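You operate a simulated robot arm through the tools that you are given. There is no shell and no other tool.

You run a simulated robot arm. Do the job below in one go: nothing can be reset, and whatever is moved stays where it is left.

## Task
Top the yellow hub's oil up to between the marks of its window.
Fine: draw the hub slider open, pour from the green oil bottle without spilling, stand it back and shut the slider. Set down upright: oil bottle. Where these are worked on the way, their far stop is far enough and under half their travel is too little: hub slider.

The check looks at the end state, three seconds after you hand in, the way a careful person would. Anything else that was tipped, shoved, dropped, spilled or broken makes it a failure.

## Robot
A 6-joint arm with a two-finger parallel gripper, fixed in place. Base frame: the origin is on the floor under the middle of its stand, x ahead of it, y to its left, z up. Lengths are in m, angles in degrees, forces in N, time in s.
With the tool pointing down near the work surface it reaches from about 0.14 to 0.6 m from the base axis. Its first joint turns from -66.0 to 66.0 degrees. Payload 2.7 kg.
The tool frame sits at the grasp point between the pads (the TCP): z along the fingers, y along the line on which they close. The tips reach 0.023 m beyond it. Largest opening 0.094 m; finger width 0.038, thickness 0.01; the body of the gripper, 0.054 by 0.096 m, starts 0.039 m behind the TCP.
Orientation is that of the tool frame in the base frame, as a unit quaternion [x, y, z, w]. With the fingers straight down and closing along the base's y, the tool's x points along the base's -x, its y along +y and its z along -z.

## Interface
- The arm moves only by the tool apply_moves. Its argument "deltas" is a list of rows, each a list of 3 entries, a list of its own where there are three numbers: the shift along the tool's x, y, z in m, then the turn, a rotation vector about the tool's x, y, z in degrees, then the closure, from 0 (fully open) to 1 (shut). In form: [[[x, y, z], [ax, ay, az], claw], ...]. A call has 1 to 20 rows; each row shifts and turns the commanded pose from where the row before left it, along the tool's axes as they then stand. Rows are played at 5 a second. More than 0.05 m and 8.6 degrees between two rows, or a gripper value outside its range, and nothing of the call is played. Where a pose cannot be reached the arm comes as near as it can. A force on the tool above 40 N (or 10 N above the force at the start of the call, whichever is more), or a blocked arm, ends the call early, and 0.2 s more pass. The fingers move at their own pace (about 0.045 m/s each) and stop on an object; they squeeze with about 41 N. The grip force told is the motor's: it shows also when the fingers shut on nothing. Time passes only in rows, and 0.2 s behind the last, so rows that do not move let the fingers close. It gives the time, the measured TCP pose, the force on the tool (base axes), the opening and the grip force at its end, in the units of the frame above (readings bear some noise), with the torque about the TCP (base axes, N m) and any sound that the robot's microphone picked up, and new pictures: "pictures" is both (left out), scene, wrist or none.
- Cameras (640 x 400 px; columns grow to the right, rows downward): "scene" is fixed at [0.0792, -0.4444, 1.3763]; the picture's right is [0.79, -0.61, 0.00], its down [-0.44, -0.57, -0.69] and it looks along [0.43, 0.55, -0.72] (base axes); focal length 361 px, centre (320, 200). "wrist" rides on the gripper at [0.086, 0.016, -0.074] in the tool frame; the picture's right is [-0.18, 0.98, 0.00], its down [-0.58, -0.11, -0.81] and it looks along [-0.79, -0.15, 0.59] (tool axes); focal length 243 px, centre (320, 200). There is no depth. A picture from a camera that has moved, and an enlarged one, comes with that camera's place and axes in the base frame and with its lens. The place of the scene camera against the robot may be out by one fixed shift of up to 0.025 m in any direction.
- close_up(camera, box): a new picture of the part [left, top, right, bottom] of that camera's present view, enlarged. The clock stands still meanwhile.
- hand_in(): hands the job in; it is judged then, once.

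Places have to be worked out from the pictures, the camera data and where the tool is seen. Open the gripper and draw the arm clear of the work before you hand the job in, unless the task says otherwise.

The tools are called after "Emit:" as name(argument=value, ...) on one line, values as JSON. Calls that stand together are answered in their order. apply_moves: Moves the arm, as the interface text tells. Its arguments: {"type":"object","properties":{"deltas":{"type":"array","items":{"type":"array"}},"pictures":{"type":"string","enum":["both","scene","wrist","none"]}},"required":["deltas"]} The other tools are called the same way: close_up (camera, box) takes an enlarged picture of a part of a camera's view; hand_in () hands the job in.

At the start:

```text
t: 0.0
position: [0.4323, -0.0593, 0.8916]
tool_rot: [-0.001, 1.0, 0.0, -0.001]
force: [0.9, 0.1, 0.1]
torque: [0.0, 0.02, 0.01]
width: 0.0942
grip_force: 0.1
```

scene: 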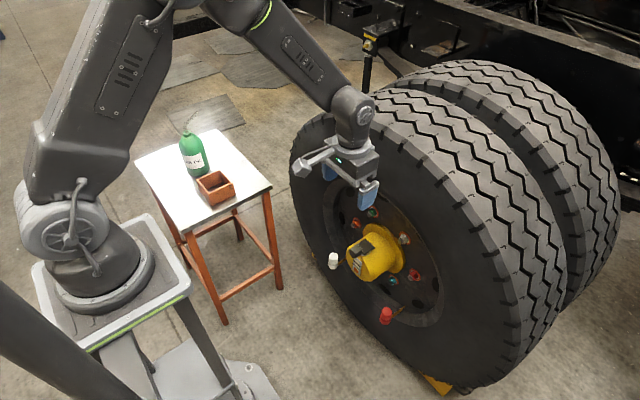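
wrist: 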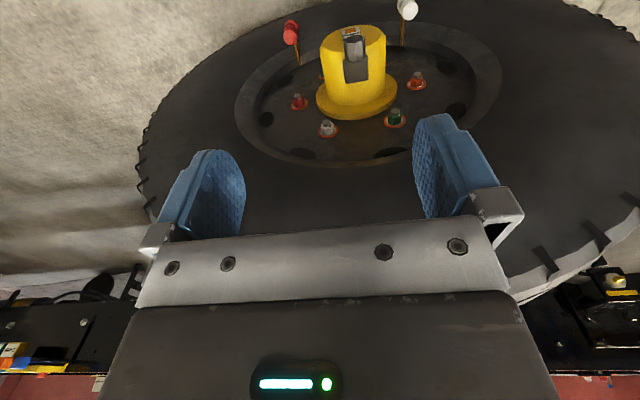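

I start with enlarged views of the hub, the bottle table and the wrist view to understand the layout.

Emit:
close_up(camera="scene", box=[320, 190, 450, 330])

Emit:
close_up(camera="scene", box=[130, 100, 280, 230])

Emit:
close_up(camera="wrist", box=[230, 0, 470, 160])

```text
2.86 times, centred on (385, 260) of scene
camera zoom: at [0.0792, -0.4444, 1.3763], right [0.79, -0.61, 0.0], down [-0.44, -0.57, -0.69], along [0.43, 0.55, -0.72], focal length 1031 px, centre (134, 29)
```

zoom: 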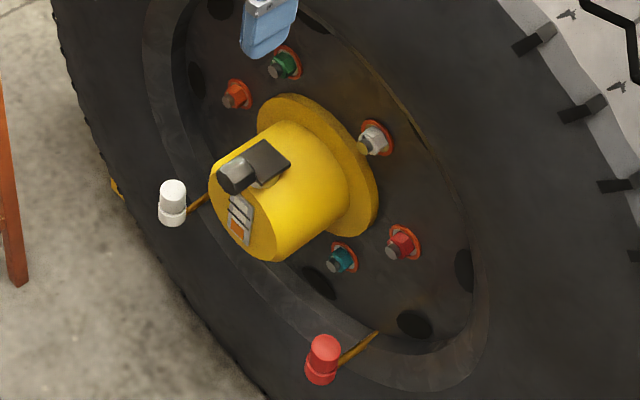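

```text
3.08 times, centred on (205, 165) of scene
camera zoom: at [0.0792, -0.4444, 1.3763], right [0.79, -0.61, 0.0], down [-0.44, -0.57, -0.69], along [0.43, 0.55, -0.72], focal length 1110 px, centre (674, 308)
```

zoom: 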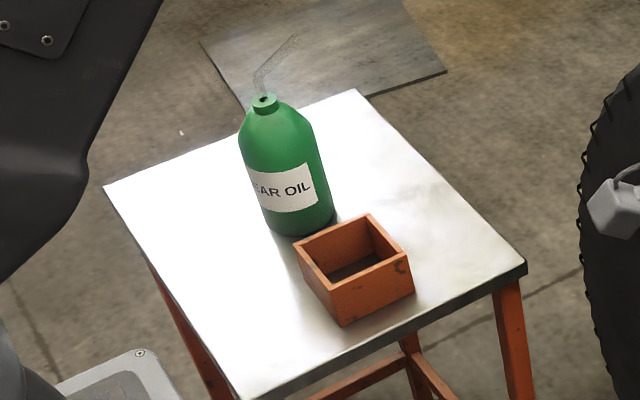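

```text
2.50 times, centred on (350, 80) of wrist
camera zoom: at [0.3466, -0.042, 0.9672], right [0.18, 0.98, 0.0], down [0.58, -0.11, 0.81], along [0.79, -0.15, -0.59], focal length 606 px, centre (245, 500)
```

zoom: 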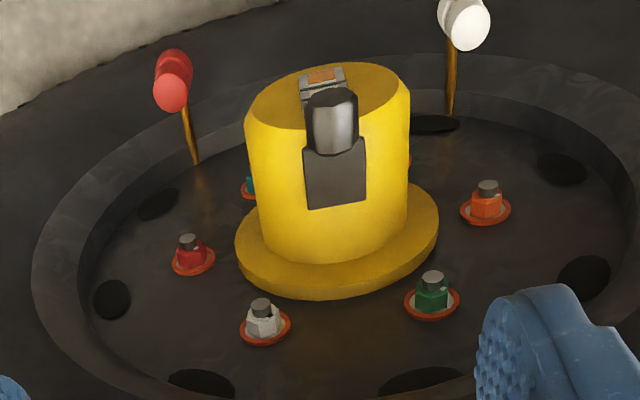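

The hub points towards the robot, and its slider (dark plate plus knob) is on top, with the window on the end face. The knob triangulates to about (0.52, -0.016, 0.53). I lower the tool in front of it for a closer wrist view.

Emit:
apply_moves(deltas=[[[0.003, 0.01, 0.043], [0, 0, 0], 0], [[0.003, 0.01, 0.043], [0, 0, 0], 0], [[0.003, 0.01, 0.043], [0, 0, 0], 0], [[0.003, 0.0, 0.043], [0, 0, 0], 0]])

```text
t: 1.0
position: [0.4215, -0.0302, 0.7203]
tool_rot: [0.0, 1.0, 0.0, 0.0]
force: [0.0, 0.5, -0.3]
torque: [0.0, 0.01, -0.02]
width: 0.0938
grip_force: 0.2
camera wrist: at [0.3348, -0.013, 0.7959], right [0.18, 0.98, 0.0], down [0.58, -0.11, 0.81], along [0.79, -0.15, -0.59], focal length 243 px, centre (320, 200)
```

scene: 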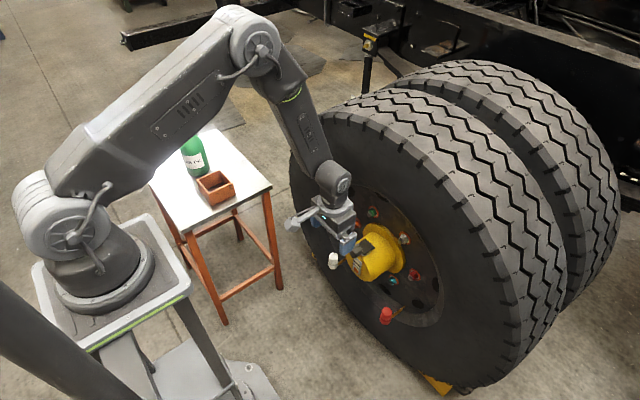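
wrist: 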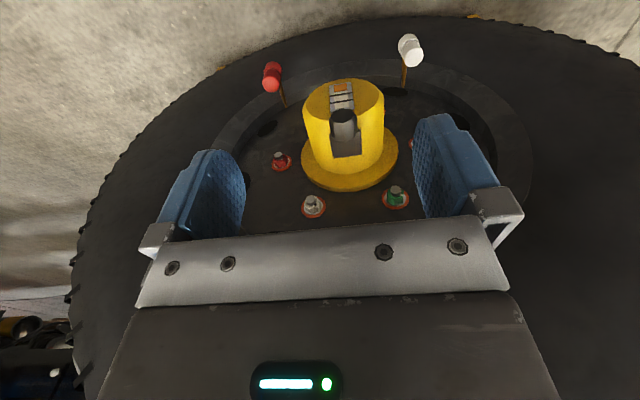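

Emit:
close_up(camera="wrist", box=[280, 60, 420, 200])

```text
2.86 times, centred on (350, 130) of wrist
camera zoom: at [0.3348, -0.013, 0.7959], right [0.18, 0.98, 0.0], down [0.58, -0.11, 0.81], along [0.79, -0.15, -0.59], focal length 693 px, centre (234, 400)
```

zoom: 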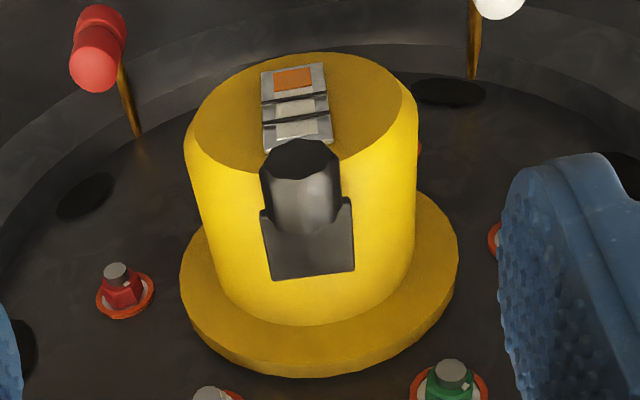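

The knob looks like a short stub sticking out towards the robot from a plate on top of the hub. I pitch the tool up and go lower to see the slider and window from the front.

Emit:
apply_moves(deltas=[[[0.0075, 0, 0.025], [0, -7.5, 0], 0], [[0.0107, 0, 0.0238], [0, -7.5, 0], 0], [[0.0137, 0, 0.0222], [0, -7.5, 0], 0], [[0.0165, 0, 0.0202], [0, -7.5, 0], 0]], pictures="both")

Emit:
close_up(camera="wrist", box=[230, 40, 430, 200])

```text
t: 2.0
position: [0.3919, -0.0299, 0.6218]
tool_rot: [0.0, 0.966, 0.0, 0.259]
force: [0.3, 0.1, 0.3]
torque: [0.0, -0.03, -0.03]
width: 0.094
grip_force: 0.1
camera wrist: at [0.2788, -0.0122, 0.643], right [0.16, 0.98, 0.09], down [0.1, -0.11, 0.99], along [0.98, -0.15, -0.12], focal length 243 px, centre (320, 200)
```

scene: 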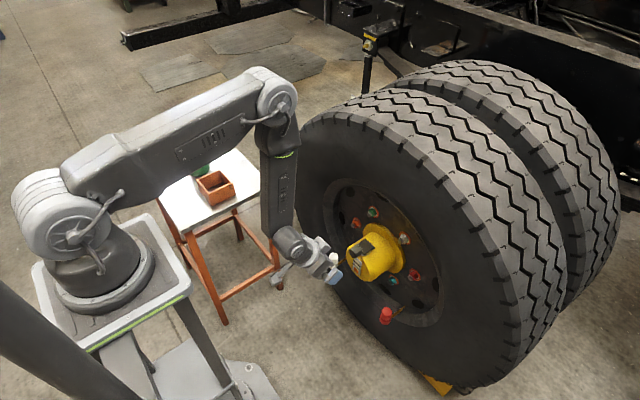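
wrist: 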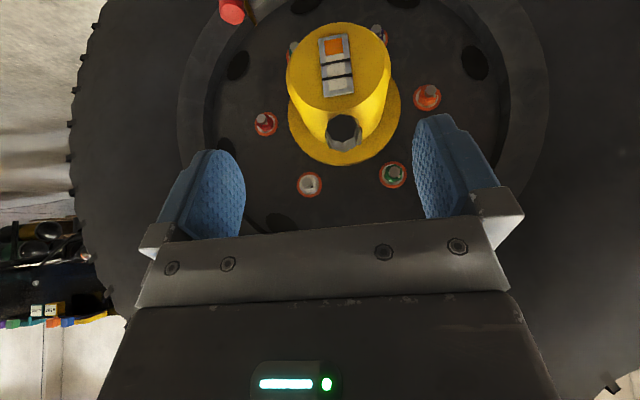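

```text
2.50 times, centred on (330, 120) of wrist
camera zoom: at [0.2788, -0.0122, 0.643], right [0.16, 0.98, 0.09], down [0.1, -0.11, 0.99], along [0.98, -0.15, -0.12], focal length 606 px, centre (295, 400)
```

zoom: 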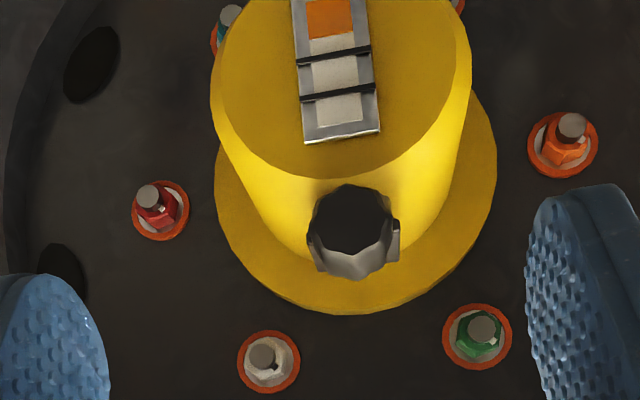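

The knob's round face points at the robot: its centre is about (0.507, -0.0185, 0.548), diameter ~0.034, so the slider is probably drawn along -x. The oil (orange) is below both marks. I bring the tool back to vertical, in line with the knob, above and before it.

Emit:
apply_moves(deltas=[[[-0.0154, 0.0029, -0.0027], [0, 7.5, 0], 0], [[-0.0149, 0.0029, -0.0046], [0, 7.5, 0], 0], [[-0.0142, 0.0029, -0.0066], [0, 7.5, 0], 0], [[-0.0132, 0.0027, -0.0083], [0, 7.5, 0], 0]], pictures="wrist")

Emit:
close_up(camera="wrist", box=[240, 40, 440, 210])

```text
t: 3.0
position: [0.4399, -0.0175, 0.6608]
tool_rot: [-0.001, 1.0, 0.0, -0.001]
force: [0.7, 0.5, 0.3]
torque: [0.01, -0.01, -0.01]
width: 0.094
grip_force: 0.0
camera wrist: at [0.3518, 0.0005, 0.7363], right [0.18, 0.98, 0.0], down [0.58, -0.11, 0.81], along [0.79, -0.15, -0.59], focal length 243 px, centre (320, 200)
```

wrist: 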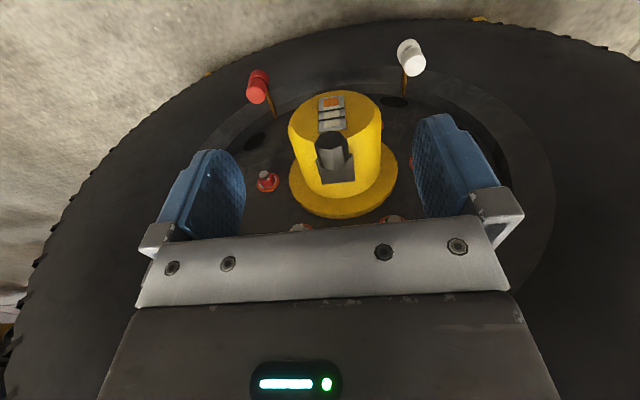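

```text
2.35 times, centred on (340, 125) of wrist
camera zoom: at [0.3518, 0.0005, 0.7363], right [0.18, 0.98, 0.0], down [0.58, -0.11, 0.81], along [0.79, -0.15, -0.59], focal length 571 px, centre (273, 376)
```

zoom: 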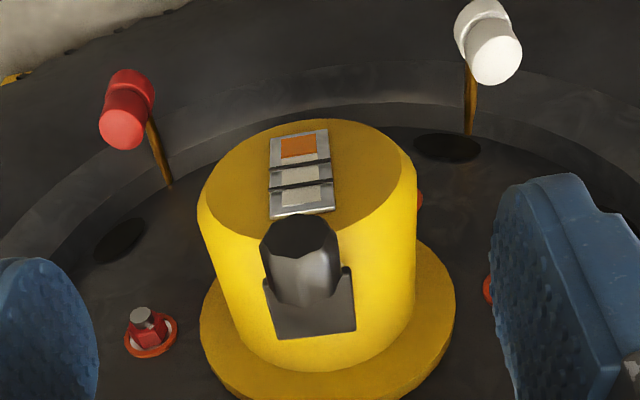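

The knob axis lies along x at y ≈ -0.018, z ≈ 0.549. I move over it and stop just above to check alignment.

Emit:
apply_moves(deltas=[[[-0.039, 0, 0], [0, 0, 0], 0], [[-0.039, 0, 0], [0, 0, 0], 0], [[0, 0, 0.025], [0, 0, 0], 0], [[0, 0, 0.025], [0, 0, 0], 0], [[0, 0, 0], [0, 0, 0], 0]], pictures="both")

Emit:
close_up(camera="wrist", box=[220, 60, 460, 220])

Emit:
close_up(camera="scene", box=[300, 170, 440, 290])

```text
t: 4.2
position: [0.5164, -0.016, 0.6092]
tool_rot: [0.0, 1.0, 0.0, 0.0]
force: [-0.2, 0.2, 0.3]
torque: [0.01, 0.0, -0.01]
width: 0.0939
grip_force: 0.1
camera wrist: at [0.4307, -0.0004, 0.685], right [0.18, 0.98, 0.0], down [0.58, -0.11, 0.81], along [0.79, -0.15, -0.59], focal length 243 px, centre (320, 200)
```

scene: 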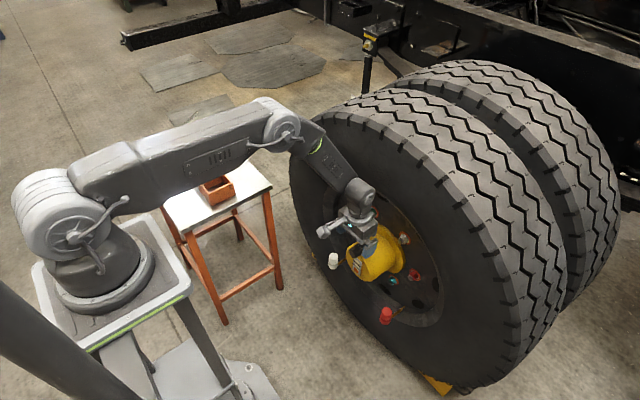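
wrist: 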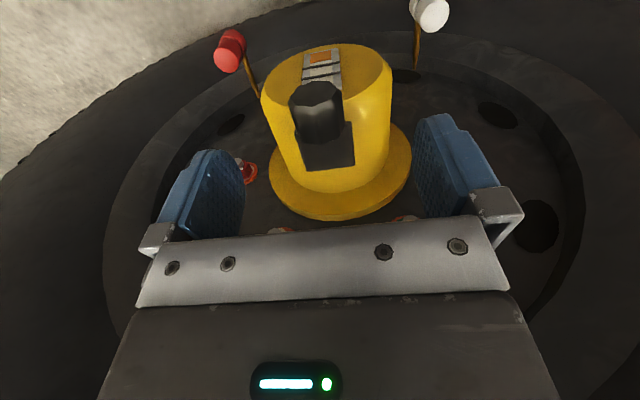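

```text
2.50 times, centred on (340, 140) of wrist
camera zoom: at [0.4307, -0.0004, 0.685], right [0.18, 0.98, 0.0], down [0.58, -0.11, 0.81], along [0.79, -0.15, -0.59], focal length 606 px, centre (270, 350)
```

zoom: 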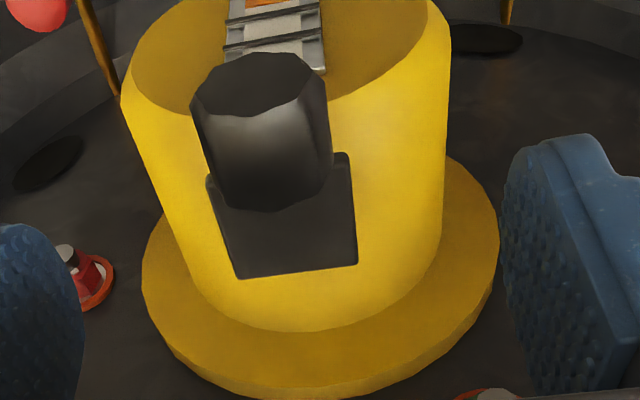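

```text
3.33 times, centred on (370, 230) of scene
camera zoom: at [0.0792, -0.4444, 1.3763], right [0.79, -0.61, 0.0], down [-0.44, -0.57, -0.69], along [0.43, 0.55, -0.72], focal length 1202 px, centre (153, 100)
```

zoom: 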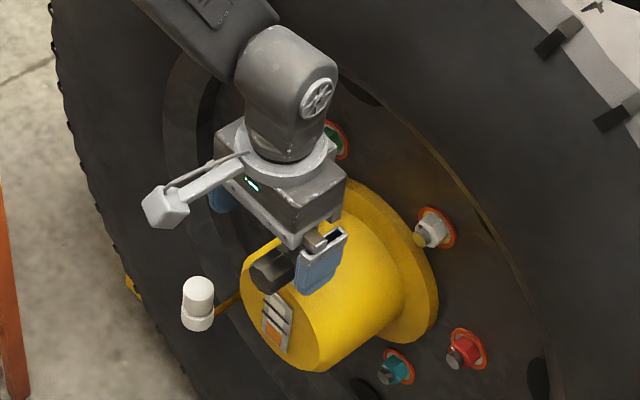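

Knob centre re-measures at (0.507 front, -0.018, 0.55), width ~0.032, and the fingers straddle it. I descend 0.056 m and close on it.

Emit:
apply_moves(deltas=[[[-0.002, -0.002, 0.028], [0, 0, 0], 0], [[0, 0, 0.028], [0, 0, 0], 0], [[0, 0, 0], [0, 0, 0], 0], [[0, 0, 0], [0, 0, 0], 0.6], [[0, 0, 0], [0, 0, 0], 1], [[0, 0, 0], [0, 0, 0], 1], [[0, 0, 0], [0, 0, 0], 1], [[0, 0, 0], [0, 0, 0], 1]], pictures="both")

Emit:
close_up(camera="wrist", box=[220, 30, 460, 220])

```text
t: 6.0
position: [0.5192, -0.0212, 0.5549]
tool_rot: [0.001, 1.0, 0.0, 0.0]
force: [0.2, -8.5, -1.7]
torque: [-0.17, -0.04, -0.14]
width: 0.0409
grip_force: 44.9
camera wrist: at [0.4327, -0.0025, 0.6299], right [0.19, 0.98, 0.0], down [0.58, -0.11, 0.81], along [0.79, -0.15, -0.59], focal length 243 px, centre (320, 200)
```

scene: 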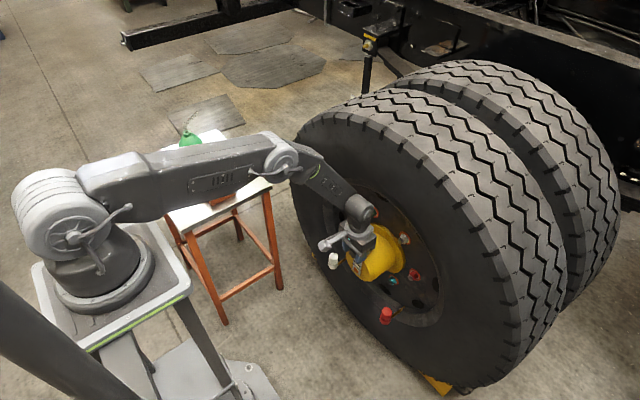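
wrist: 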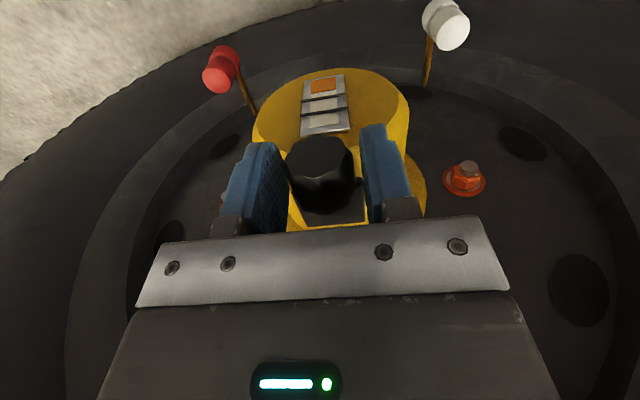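

```text
2.11 times, centred on (340, 125) of wrist
camera zoom: at [0.4327, -0.0025, 0.6299], right [0.19, 0.98, 0.0], down [0.58, -0.11, 0.81], along [0.79, -0.15, -0.59], focal length 511 px, centre (278, 358)
```

zoom: 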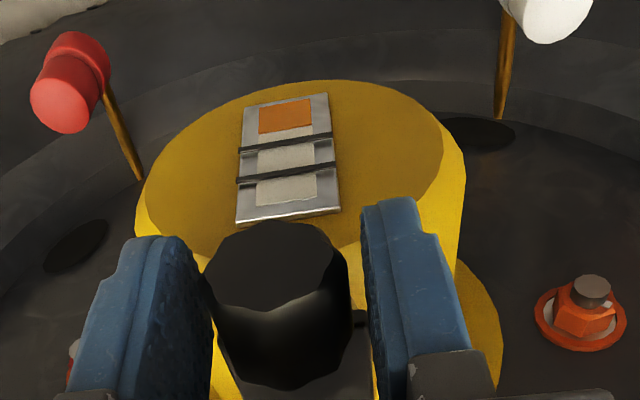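

The fingers closed at 0.041 m on the slider's knob/plate, with a small sideways load of -8.5 N. I relieve that by shifting 3 mm to -y and then draw a little towards the robot, watching the force.

Emit:
apply_moves(deltas=[[[0, -0.003, 0], [0, 0, 0], 1], [[0.004, 0, 0], [0, 0, 0], 1], [[0.004, 0, 0], [0, 0, 0], 1], [[0.004, 0, 0], [0, 0, 0], 1]], pictures="wrist")

```text
t: 7.0
position: [0.5083, -0.0206, 0.5551]
tool_rot: [-0.002, 1.0, 0.001, 0.001]
force: [0.2, 28.9, 4.8]
torque: [0.5, 0.21, 0.25]
width: 0.0412
grip_force: 44.9
camera wrist: at [0.4213, -0.0033, 0.6297], right [0.18, 0.98, 0.0], down [0.58, -0.11, 0.81], along [0.79, -0.14, -0.59], focal length 243 px, centre (320, 200)
```

wrist: 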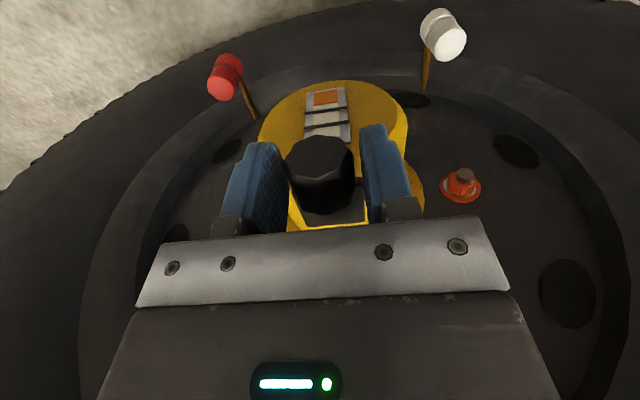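

The slider follows freely towards the robot (no x force). The y correction was too much (+29 N), so I give back 2.3 mm and keep drawing.

Emit:
apply_moves(deltas=[[[0, 0.0023, 0], [0, 0, 0], 1], [[0.005, 0, 0], [0, 0, 0], 1], [[0.005, 0, 0], [0, 0, 0], 1], [[0.005, 0, 0], [0, 0, 0], 1], [[0.005, 0, 0], [0, 0, 0], 1]], pictures="wrist")

```text
t: 8.2
position: [0.4886, -0.0199, 0.5547]
tool_rot: [0.001, 1.0, -0.001, 0.001]
force: [1.2, 18.3, 8.1]
torque: [0.2, -0.23, 0.64]
width: 0.041
grip_force: 45.7
camera wrist: at [0.4012, -0.0028, 0.6298], right [0.18, 0.98, 0.0], down [0.58, -0.11, 0.81], along [0.79, -0.15, -0.59], focal length 243 px, centre (320, 200)
```

wrist: 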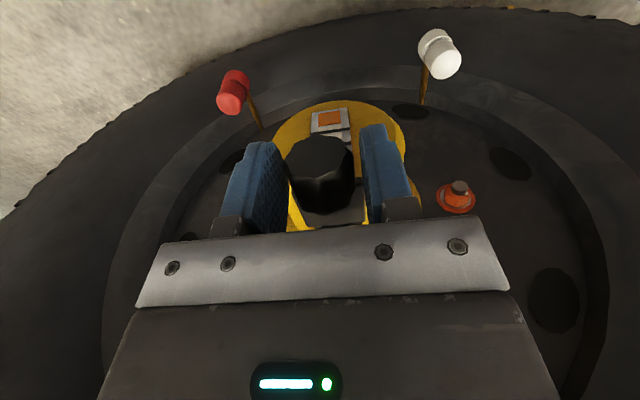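

It has moved about 0.031 m so far, still without x resistance. I relax y by +1.3 mm and keep drawing towards the far stop.

Emit:
apply_moves(deltas=[[[0.002, 0.0013, -0.0005], [0, 0, 0], 1], [[0.005, 0.0, 0], [0, 0, 0], 1], [[0.005, 0.0002, 0], [0, 0, 0], 1], [[0.004, 0.0002, 0], [0, 0, 0], 1]], pictures="both")

Emit:
close_up(camera="scene", box=[300, 170, 440, 290])

```text
t: 9.3
position: [0.4746, -0.0204, 0.5545]
tool_rot: [-0.001, 1.0, 0.0, 0.007]
force: [1.3, -0.6, -4.1]
torque: [0.18, -0.99, 0.26]
width: 0.0303
grip_force: 45.1
stopped in row 4: the force on the tool passed its limit at 40 N (the readings are from after the stop); the commanded pose is now the measured one
camera wrist: at [0.387, -0.0026, 0.6289], right [0.18, 0.98, 0.0], down [0.57, -0.11, 0.81], along [0.8, -0.15, -0.58], focal length 243 px, centre (320, 200)
```

scene: 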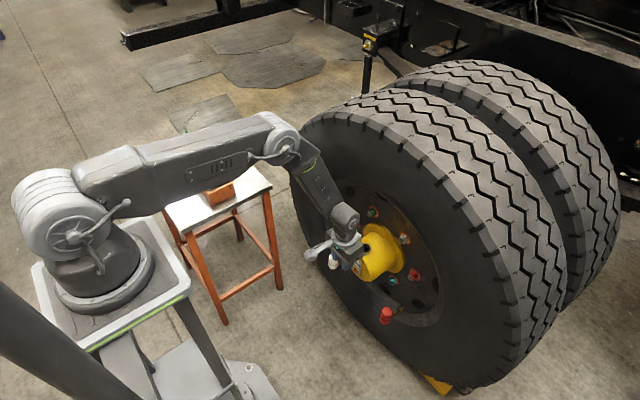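
wrist: 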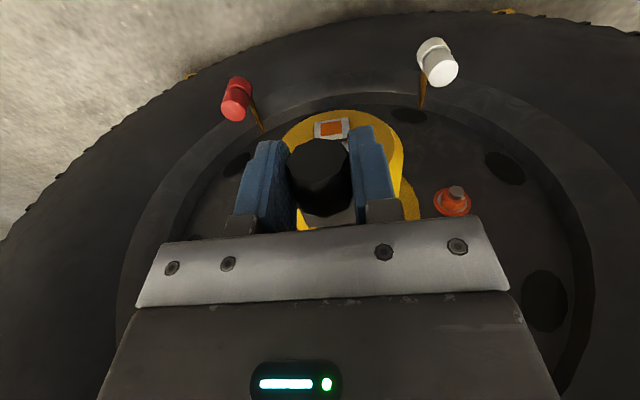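

```text
3.33 times, centred on (370, 230) of scene
camera zoom: at [0.0792, -0.4444, 1.3763], right [0.79, -0.61, 0.0], down [-0.44, -0.57, -0.69], along [0.43, 0.55, -0.72], focal length 1202 px, centre (153, 100)
```

zoom: 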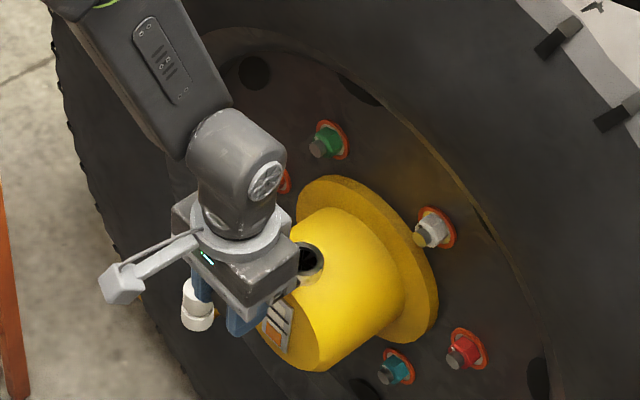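

The slider hit its far stop (about 0.042 m of travel, fingers slipped on to the knob), and the filler hole is visible. I open the fingers and rise straight up to check that it stays open.

Emit:
apply_moves(deltas=[[[0, 0, 0], [0, 0, 0], 0.5], [[0, 0, 0], [0, 0, 0], 0], [[0, 0, 0], [0, 0, 0], 0], [[0, 0, 0], [0, 0, 0], 0], [[0, 0, -0.03], [0, 0, 0], 0], [[0, 0, -0.04], [0, 0, 0], 0], [[0.02, 0, -0.04], [0, 0, 0], 0]], pictures="both")

Emit:
close_up(camera="scene", box=[320, 200, 440, 290])

Emit:
close_up(camera="wrist", box=[220, 50, 460, 220])

```text
t: 10.9
position: [0.4516, -0.0218, 0.6617]
tool_rot: [0.001, 1.0, 0.0, 0.006]
force: [0.8, -0.2, -0.1]
torque: [0.01, -0.01, -0.02]
width: 0.0941
grip_force: 0.1
camera wrist: at [0.3633, -0.0027, 0.7363], right [0.19, 0.98, 0.0], down [0.57, -0.11, 0.81], along [0.8, -0.15, -0.58], focal length 243 px, centre (320, 200)
```

scene: 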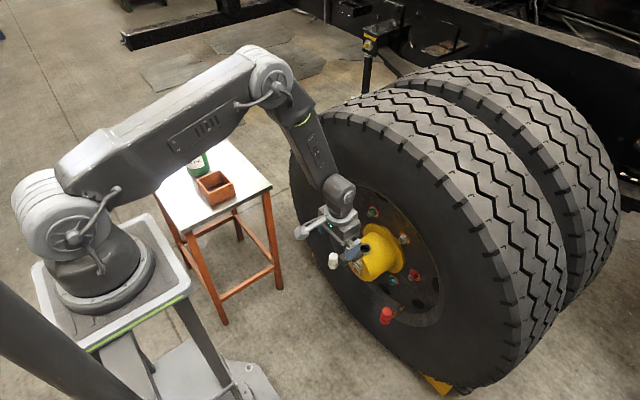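
wrist: 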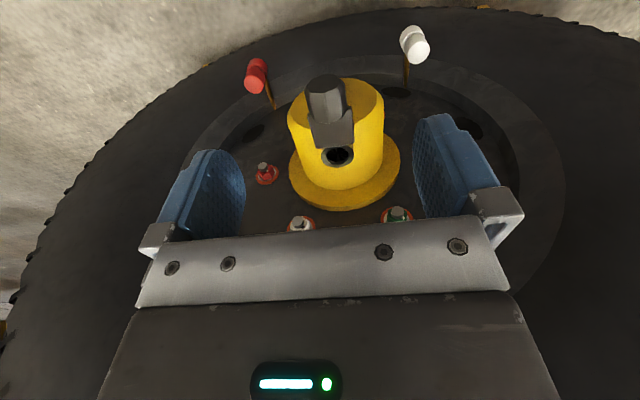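

```text
4.44 times, centred on (380, 245) of scene
camera zoom: at [0.0792, -0.4444, 1.3763], right [0.79, -0.61, 0.0], down [-0.44, -0.57, -0.69], along [0.43, 0.55, -0.72], focal length 1603 px, centre (53, 0)
```

zoom: 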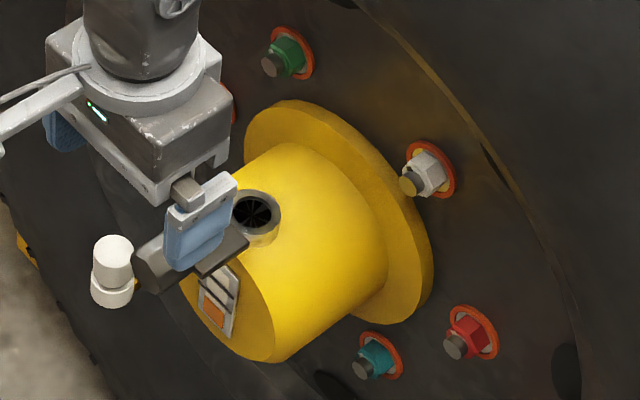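

```text
2.35 times, centred on (340, 135) of wrist
camera zoom: at [0.3633, -0.0027, 0.7363], right [0.19, 0.98, 0.0], down [0.57, -0.11, 0.81], along [0.8, -0.15, -0.58], focal length 571 px, centre (273, 353)
```

zoom: 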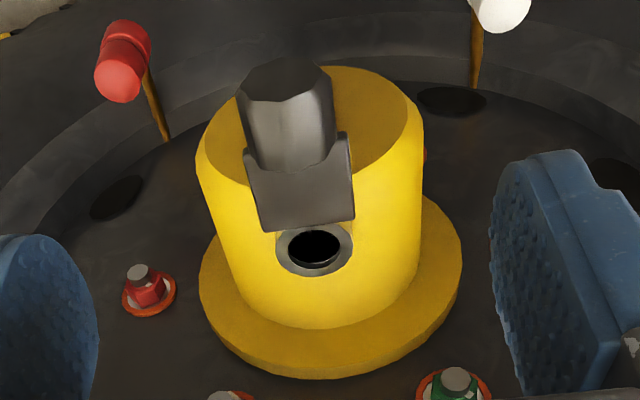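

The slider stays open. The filler hole is about 0.028 m wide, at roughly (0.568, -0.019, 0.525). Next I retract, rise and swing the arm round to face the bottle table.

Emit:
apply_moves(deltas=[[[0.022, 0, -0.04], [0, 0.7, 0], 0], [[0.022, 0, -0.04], [0, 0, 0], 0], [[0.022, 0, -0.04], [0, 0, 0], 0], [[0.022, 0, -0.04], [0, 0, 0], 0], [[0.022, 0, -0.04], [0, 0, 0], 0], [[0.0033, 0.0473, 0], [0, 0, -8], 0], [[0.0033, 0.0473, 0], [0, 0, -8], 0], [[0.0033, 0.0473, 0], [0, 0, -8], 0], [[0.0033, 0.0473, 0], [0, 0, -8], 0], [[0.0033, 0.0473, 0], [0, 0, -8], 0], [[0.0033, 0.0473, 0], [0, 0, -8], 0], [[0, 0, 0], [0, -7, 0], 0], [[0, 0, 0], [0, -7, 0], 0], [[0, 0, 0], [0, -7, 0], 0]], pictures="both")

Emit:
close_up(camera="wrist", box=[160, 0, 480, 220])

Emit:
close_up(camera="scene", box=[130, 100, 280, 230])

```text
t: 13.9
position: [0.2312, 0.2336, 0.8653]
tool_rot: [-0.405, 0.91, 0.038, 0.084]
force: [-0.2, 0.5, -0.6]
torque: [0.0, 0.01, 0.05]
width: 0.0942
grip_force: 0.0
out of reach, approached as far as the arm can: row 13, 14
camera wrist: at [0.1524, 0.1719, 0.9235], right [-0.61, 0.79, 0.03], down [0.36, 0.24, 0.9], along [0.7, 0.56, -0.44], focal length 243 px, centre (320, 200)
```

scene: 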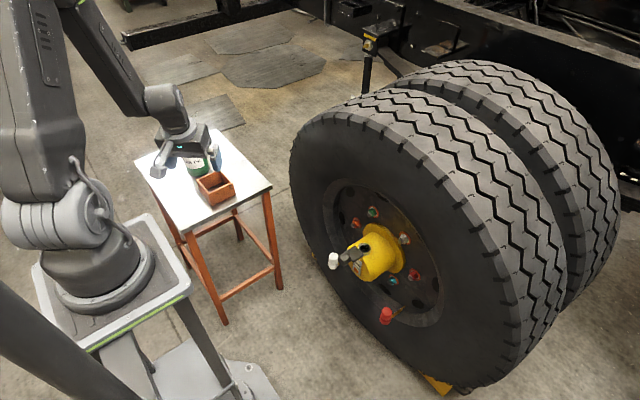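
wrist: 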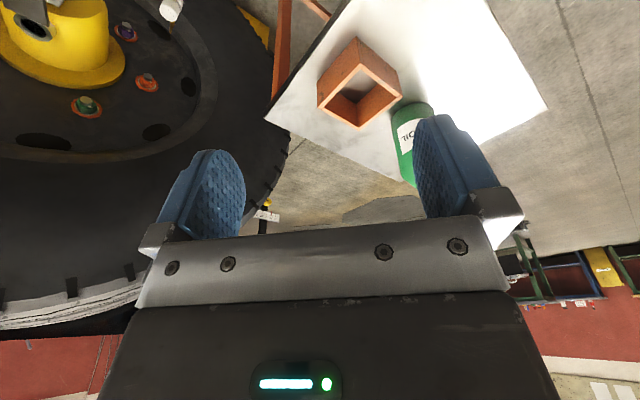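

```text
1.82 times, centred on (320, 110) of wrist
camera zoom: at [0.1524, 0.1719, 0.9235], right [-0.61, 0.79, 0.03], down [0.36, 0.24, 0.9], along [0.7, 0.56, -0.44], focal length 441 px, centre (320, 364)
```

zoom: 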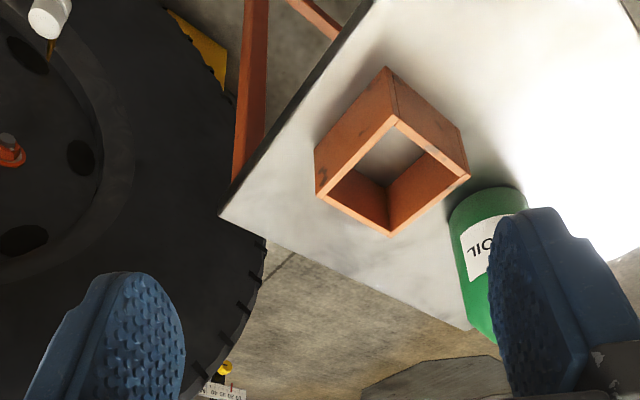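

```text
3.08 times, centred on (205, 165) of scene
camera zoom: at [0.0791, -0.4444, 1.3763], right [0.79, -0.61, 0.0], down [-0.44, -0.57, -0.69], along [0.43, 0.55, -0.72], focal length 1110 px, centre (674, 308)
```

zoom: 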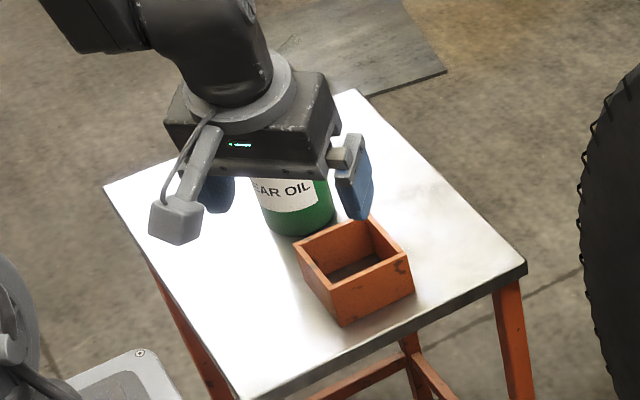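

The table top works out at z ≈ 0.59, the bottle near (0.305, 0.515) and the box next to it (rim z ≈ 0.645). The extra pitch was out of reach this close in, so I move outward and yaw more to look squarely at the bottle and its spout.

Emit:
apply_moves(deltas=[[[-0.0167, 0.0222, 0.0158], [-0.9, 0, -2.33], 0], [[-0.0167, 0.0222, 0.0158], [-0.9, 0, -2.33], 0], [[-0.0167, 0.0222, 0.0158], [-0.9, 0, -2.33], 0], [[-0.0167, 0.0222, 0.0158], [-0.9, 0, -2.33], 0], [[0, 0, 0], [0, 0, 0], 0]], pictures="both")

Emit:
close_up(camera="wrist", box=[240, 20, 480, 220])

```text
t: 15.1
position: [0.2219, 0.3444, 0.8136]
tool_rot: [-0.48, 0.872, 0.06, 0.074]
force: [-0.1, 0.4, -0.3]
torque: [-0.01, 0.03, 0.02]
width: 0.0941
grip_force: 0.1
out of reach, approached as far as the arm can: row 4
camera wrist: at [0.1562, 0.2688, 0.8719], right [-0.73, 0.68, 0.07], down [0.34, 0.28, 0.9], along [0.59, 0.68, -0.44], focal length 243 px, centre (320, 200)
```

scene: 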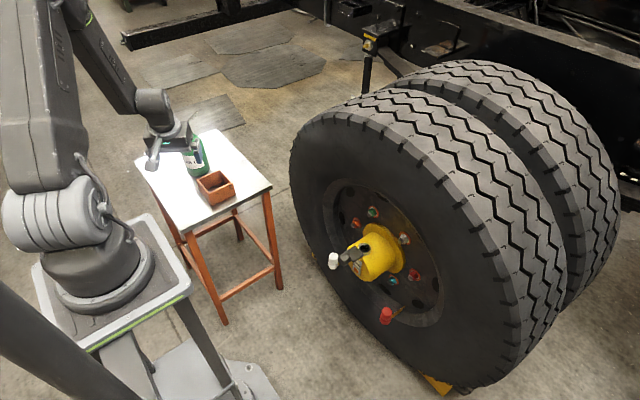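
wrist: 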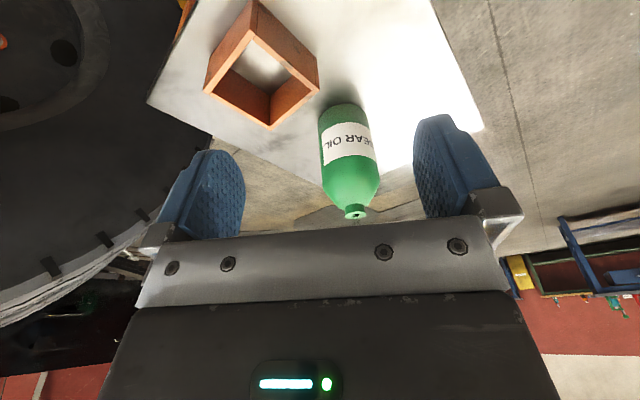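

```text
2.00 times, centred on (360, 120) of wrist
camera zoom: at [0.1562, 0.2688, 0.8719], right [-0.73, 0.68, 0.07], down [0.34, 0.28, 0.9], along [0.59, 0.68, -0.44], focal length 485 px, centre (240, 360)
```

zoom: 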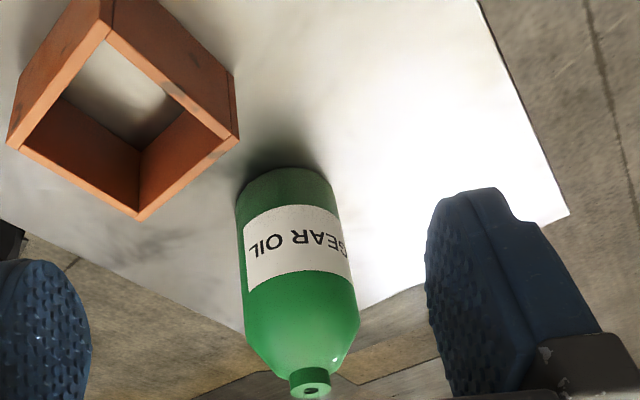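

The bottle's cap is visible, but its spout tube is hidden behind the gripper. I level the tool to straight down and rise to look down on the spout.

Emit:
apply_moves(deltas=[[[-0.0084, 0.0015, -0.044], [0.97, 5.35, 0], 0], [[-0.0042, 0.0008, -0.044], [0.97, 5.35, 0], 0], [[0, 0, -0.048], [0, 0, 0], 0], [[0, 0, 0], [0, 0, 0], 0]], pictures="both")

Emit:
close_up(camera="wrist", box=[260, 60, 440, 220])

Emit:
close_up(camera="scene", box=[140, 80, 260, 190])

```text
t: 16.1
position: [0.2237, 0.3412, 0.9525]
tool_rot: [-0.482, 0.876, -0.001, 0.001]
force: [-0.2, -0.4, 0.0]
torque: [-0.02, 0.01, -0.01]
width: 0.0941
grip_force: 0.1
camera wrist: at [0.1631, 0.2782, 1.0285], right [-0.73, 0.68, 0.0], down [0.4, 0.43, 0.81], along [0.55, 0.59, -0.59], focal length 243 px, centre (320, 200)
```

scene: 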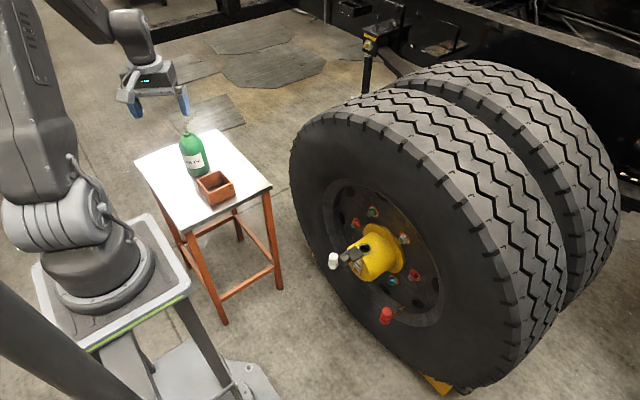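
wrist: 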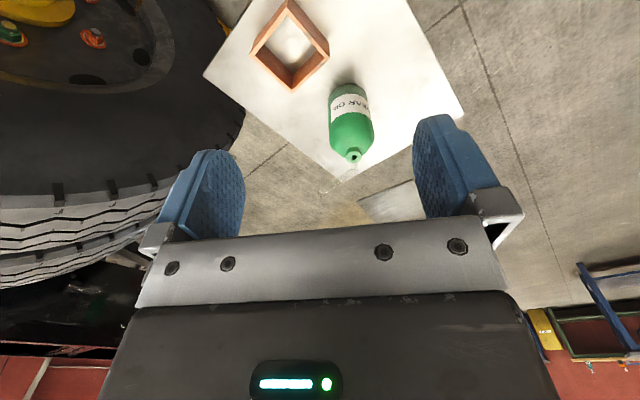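

```text
2.50 times, centred on (350, 140) of wrist
camera zoom: at [0.1631, 0.2782, 1.0285], right [-0.73, 0.68, 0.0], down [0.4, 0.43, 0.81], along [0.55, 0.59, -0.59], focal length 606 px, centre (245, 350)
```

zoom: 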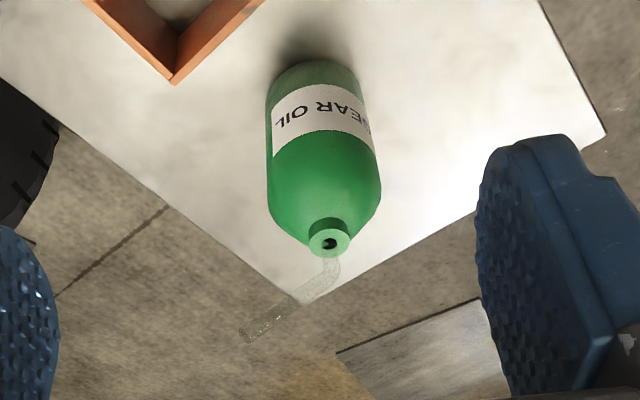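

```text
3.64 times, centred on (200, 135) of scene
camera zoom: at [0.0791, -0.4444, 1.3763], right [0.79, -0.61, 0.0], down [-0.44, -0.57, -0.69], along [0.43, 0.55, -0.72], focal length 1312 px, centre (756, 436)
```

zoom: 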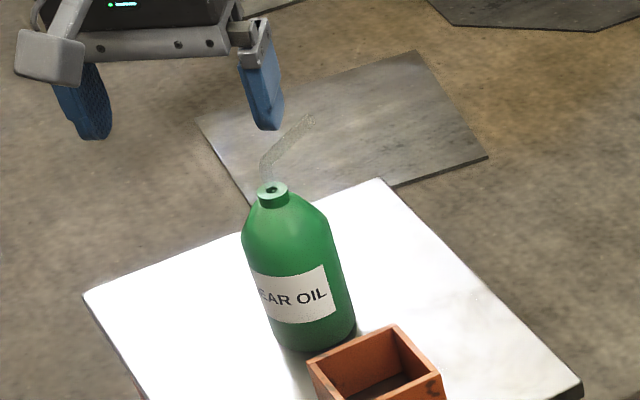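

With two wrist views I place the bottle axis near (0.298, 0.498), its base at z ≈ 0.62 and its cap top at z ≈ 0.765. The spout bends about 45° and points to azimuth ≈ -40°, which suits pouring by rolling about the tool axis. To keep the wrist camera clear of the table I want it above the tool, so I turn the tool -160° about its z as a first step.

Emit:
apply_moves(deltas=[[[0, 0, 0], [0, 0, -8], 0], [[0, 0, 0], [0, 0, -8], 0], [[0, 0, 0], [0, 0, -8], 0], [[0, 0, 0], [0, 0, -8], 0], [[0, 0, 0], [0, 0, -8], 0], [[0, 0, 0], [0, 0, -8], 0], [[0, 0, 0], [0, 0, -8], 0], [[0, 0, 0], [0, 0, -8], 0], [[0, 0, 0], [0, 0, -8], 0], [[0, 0, 0], [0, 0, -8], 0], [[0, 0, 0], [0, 0, -8], 0], [[0, 0, 0], [0, 0, -8], 0], [[0, 0, 0], [0, 0, -8], 0], [[0, 0, 0], [0, 0, -8], 0], [[0, 0, 0], [0, 0, -8], 0], [[0, 0, 0], [0, 0, -8], 0], [[0, 0, 0], [0, 0, -8], 0], [[0, 0, 0], [0, 0, -8], 0], [[0, 0, 0], [0, 0, -8], 0], [[0, 0, 0], [0, 0, -8], 0]], pictures="both")

```text
t: 20.3
position: [0.2237, 0.3412, 0.954]
tool_rot: [0.947, 0.323, 0.001, 0.001]
force: [0.5, -0.4, -0.3]
torque: [0.01, 0.03, -0.01]
width: 0.0939
grip_force: 0.1
out of reach, approached as far as the arm can: row 9
camera wrist: at [0.3017, 0.383, 1.0279], right [0.46, -0.89, 0.0], down [-0.53, -0.27, 0.81], along [-0.72, -0.37, -0.59], focal length 243 px, centre (320, 200)
```

scene: 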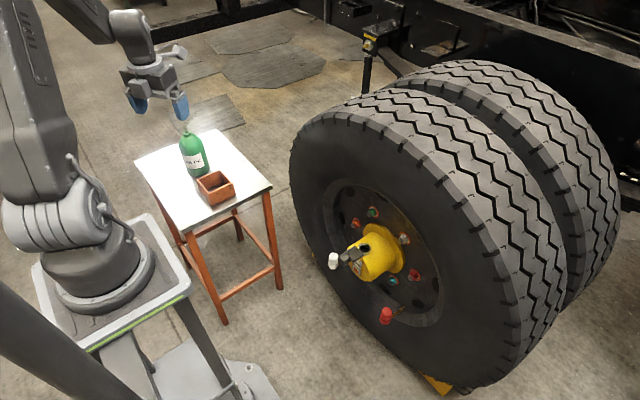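
wrist: 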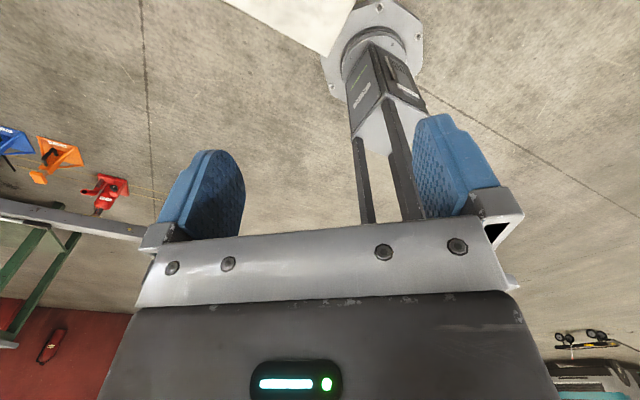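

The turn worked (one row briefly re-solved). I finish the flip to a heading of about 52°, move outward at this safe height, and pitch the tool up towards horizontal to test the reach.

Emit:
apply_moves(deltas=[[[0.03, 0, 0], [0, 0, -7], 0], [[0.03, 0, 0], [0, 0, -7], 0], [[0.03, 0, 0], [0, 0, 0], 0], [[0, 0, 0], [0, 8, 0], 0], [[0, 0, 0], [0, 8, 0], 0], [[0, 0, 0], [0, 8, 0], 0], [[0, 0, 0], [0, 8, 0], 0], [[0, 0, 0], [0, 8, 0], 0], [[0, 0, 0], [0, 8, 0], 0]], pictures="both")

```text
t: 22.3
position: [0.3137, 0.4173, 0.9735]
tool_rot: [0.862, 0.402, 0.292, -0.105]
force: [0.1, 0.3, -0.4]
torque: [0.04, -0.01, -0.01]
width: 0.0939
grip_force: 0.2
out of reach, approached as far as the arm can: row 7, 8, 9
camera wrist: at [0.3384, 0.4325, 1.0868], right [0.65, -0.76, -0.05], down [-0.71, -0.63, 0.3], along [-0.26, -0.16, -0.95], focal length 243 px, centre (320, 200)
```

scene: 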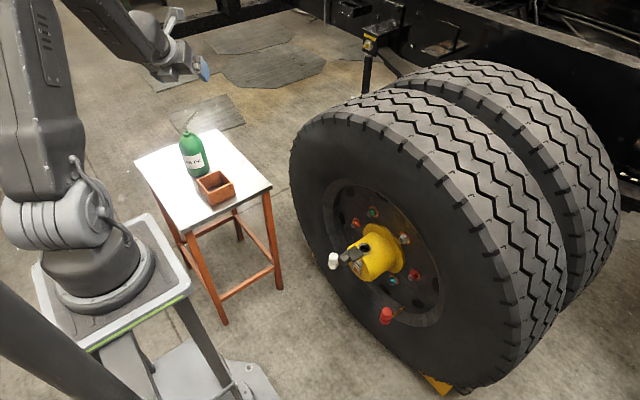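
wrist: 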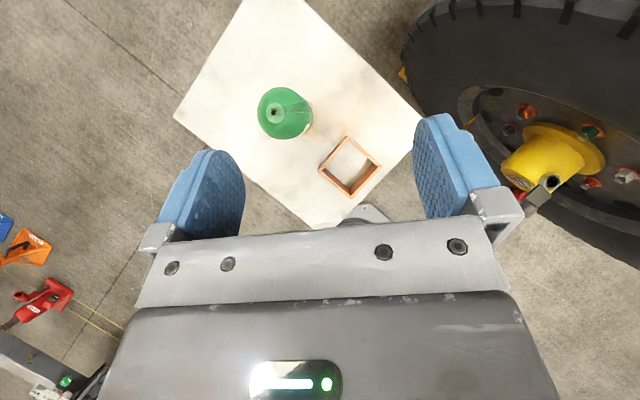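

The arm stalled at about 54° below horizontal here, but this is a useful overhead view of the bottle. I enlarge it to measure the bottle's centre and spout direction.

Emit:
close_up(camera="wrist", box=[230, 60, 390, 200])

Emit:
close_up(camera="scene", box=[0, 0, 240, 150])

```text
2.86 times, centred on (310, 130) of wrist
camera zoom: at [0.3384, 0.4325, 1.0868], right [0.65, -0.76, -0.05], down [-0.71, -0.63, 0.3], along [-0.26, -0.16, -0.95], focal length 693 px, centre (349, 400)
```

zoom: 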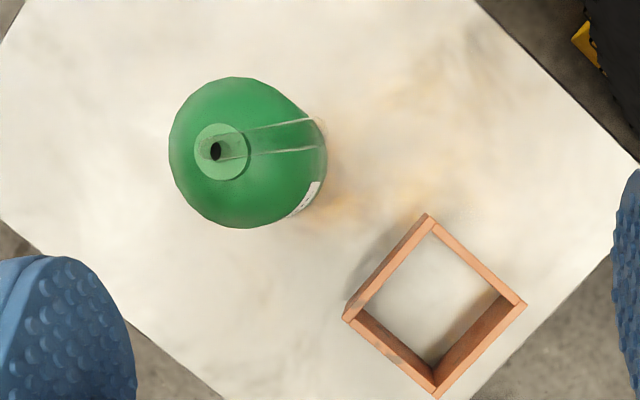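

```text
2.67 times, centred on (120, 75) of scene
camera zoom: at [0.0791, -0.4444, 1.3763], right [0.79, -0.61, 0.0], down [-0.44, -0.57, -0.69], along [0.43, 0.55, -0.72], focal length 962 px, centre (853, 533)
```

zoom: 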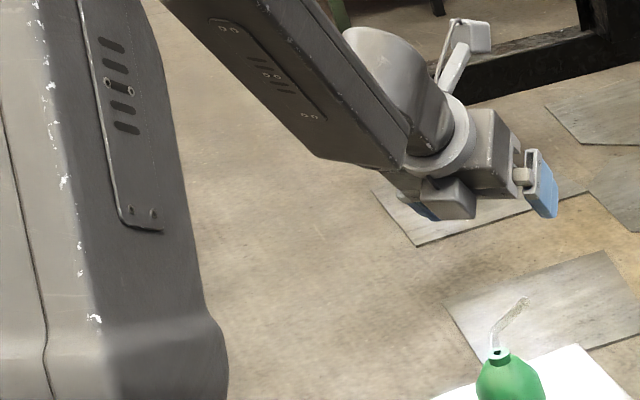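

From overhead the bottle axis is confirmed at (0.298, 0.497) with the spout at azimuth ≈ -46°; the box rim spans x 0.26–0.34, y 0.33–0.40. The stall looks like the wrist going straight (tool in line with the forearm), so I go round it: swing the heading right first, then pitch up.

Emit:
apply_moves(deltas=[[[0, 0, 0], [-4.7, -0.43, 6.47], 0], [[0, 0, 0], [-4.7, -0.43, 6.47], 0], [[0, 0, 0], [-4.7, -0.43, 6.47], 0], [[0, 0, 0], [0, 8, 0], 0], [[0, 0, 0], [0, 8, 0], 0], [[0, 0, 0], [0, 8, 0], 0], [[0, 0, 0], [0, 8, 0], 0]], pictures="both")

```text
t: 23.9
position: [0.3141, 0.4185, 0.9757]
tool_rot: [0.804, 0.193, 0.553, -0.099]
force: [0.0, -0.2, 0.3]
torque: [0.01, 0.01, 0.0]
width: 0.094
grip_force: 0.0
camera wrist: at [0.2843, 0.3946, 1.084], right [0.36, -0.93, -0.12], down [-0.91, -0.32, -0.25], along [0.19, 0.2, -0.96], focal length 243 px, centre (320, 200)
```

scene: 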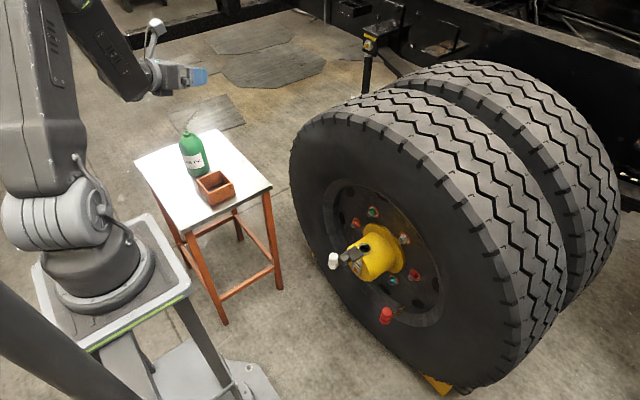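
wrist: 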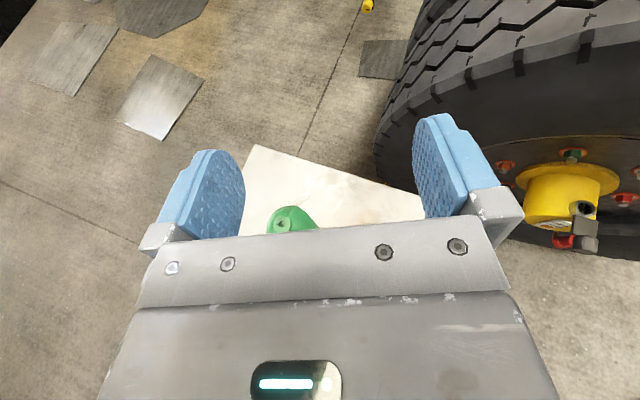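

The tool is now nearly level with the camera on top, no flags. I swing the heading back towards 54°, move behind the bottle at a safe height, and level the roll and pitch.

Emit:
apply_moves(deltas=[[[-0.0264, -0.0045, -0.0157], [7.05, 0.41, -2.79], 0], [[-0.026, -0.0077, -0.0151], [7.05, 0.41, -2.79], 0], [[-0.0255, -0.0107, -0.0142], [7.05, 0.41, -2.79], 0], [[-0.0248, -0.0136, -0.0128], [7.05, 0.41, -2.79], 0], [[0, 0, 0], [0, 6.5, 3.3], 0], [[0, 0, 0], [0, 0, 0], 0]], pictures="both")

```text
t: 25.3
position: [0.2026, 0.4122, 0.9108]
tool_rot: [0.723, 0.333, 0.557, -0.238]
force: [0.0, -0.9, -0.2]
torque: [-0.01, -0.03, -0.01]
width: 0.0943
grip_force: 0.2
out of reach, approached as far as the arm can: row 3, 4, 5
camera wrist: at [0.1794, 0.3682, 1.0144], right [0.7, -0.69, -0.15], down [-0.69, -0.63, -0.35], along [0.14, 0.35, -0.93], focal length 243 px, centre (320, 200)
```

scene: 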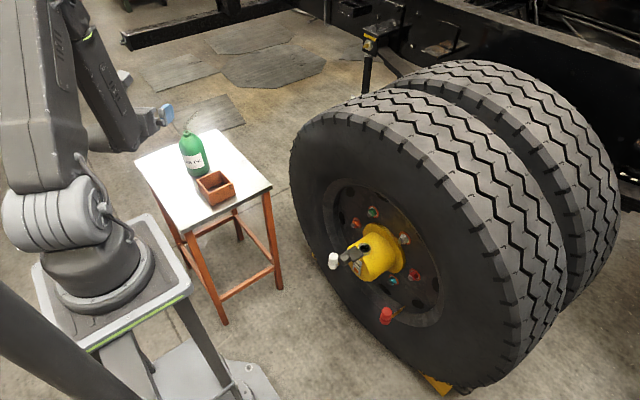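
wrist: 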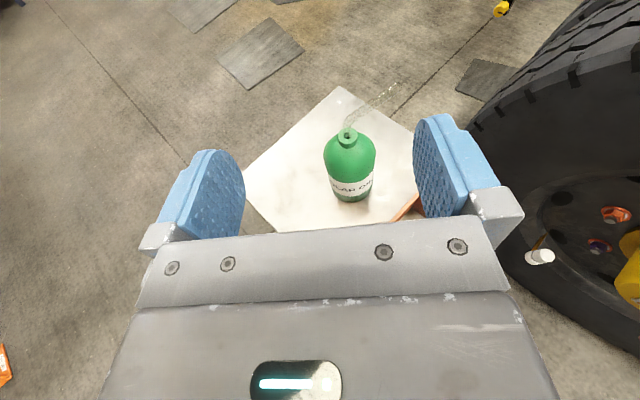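

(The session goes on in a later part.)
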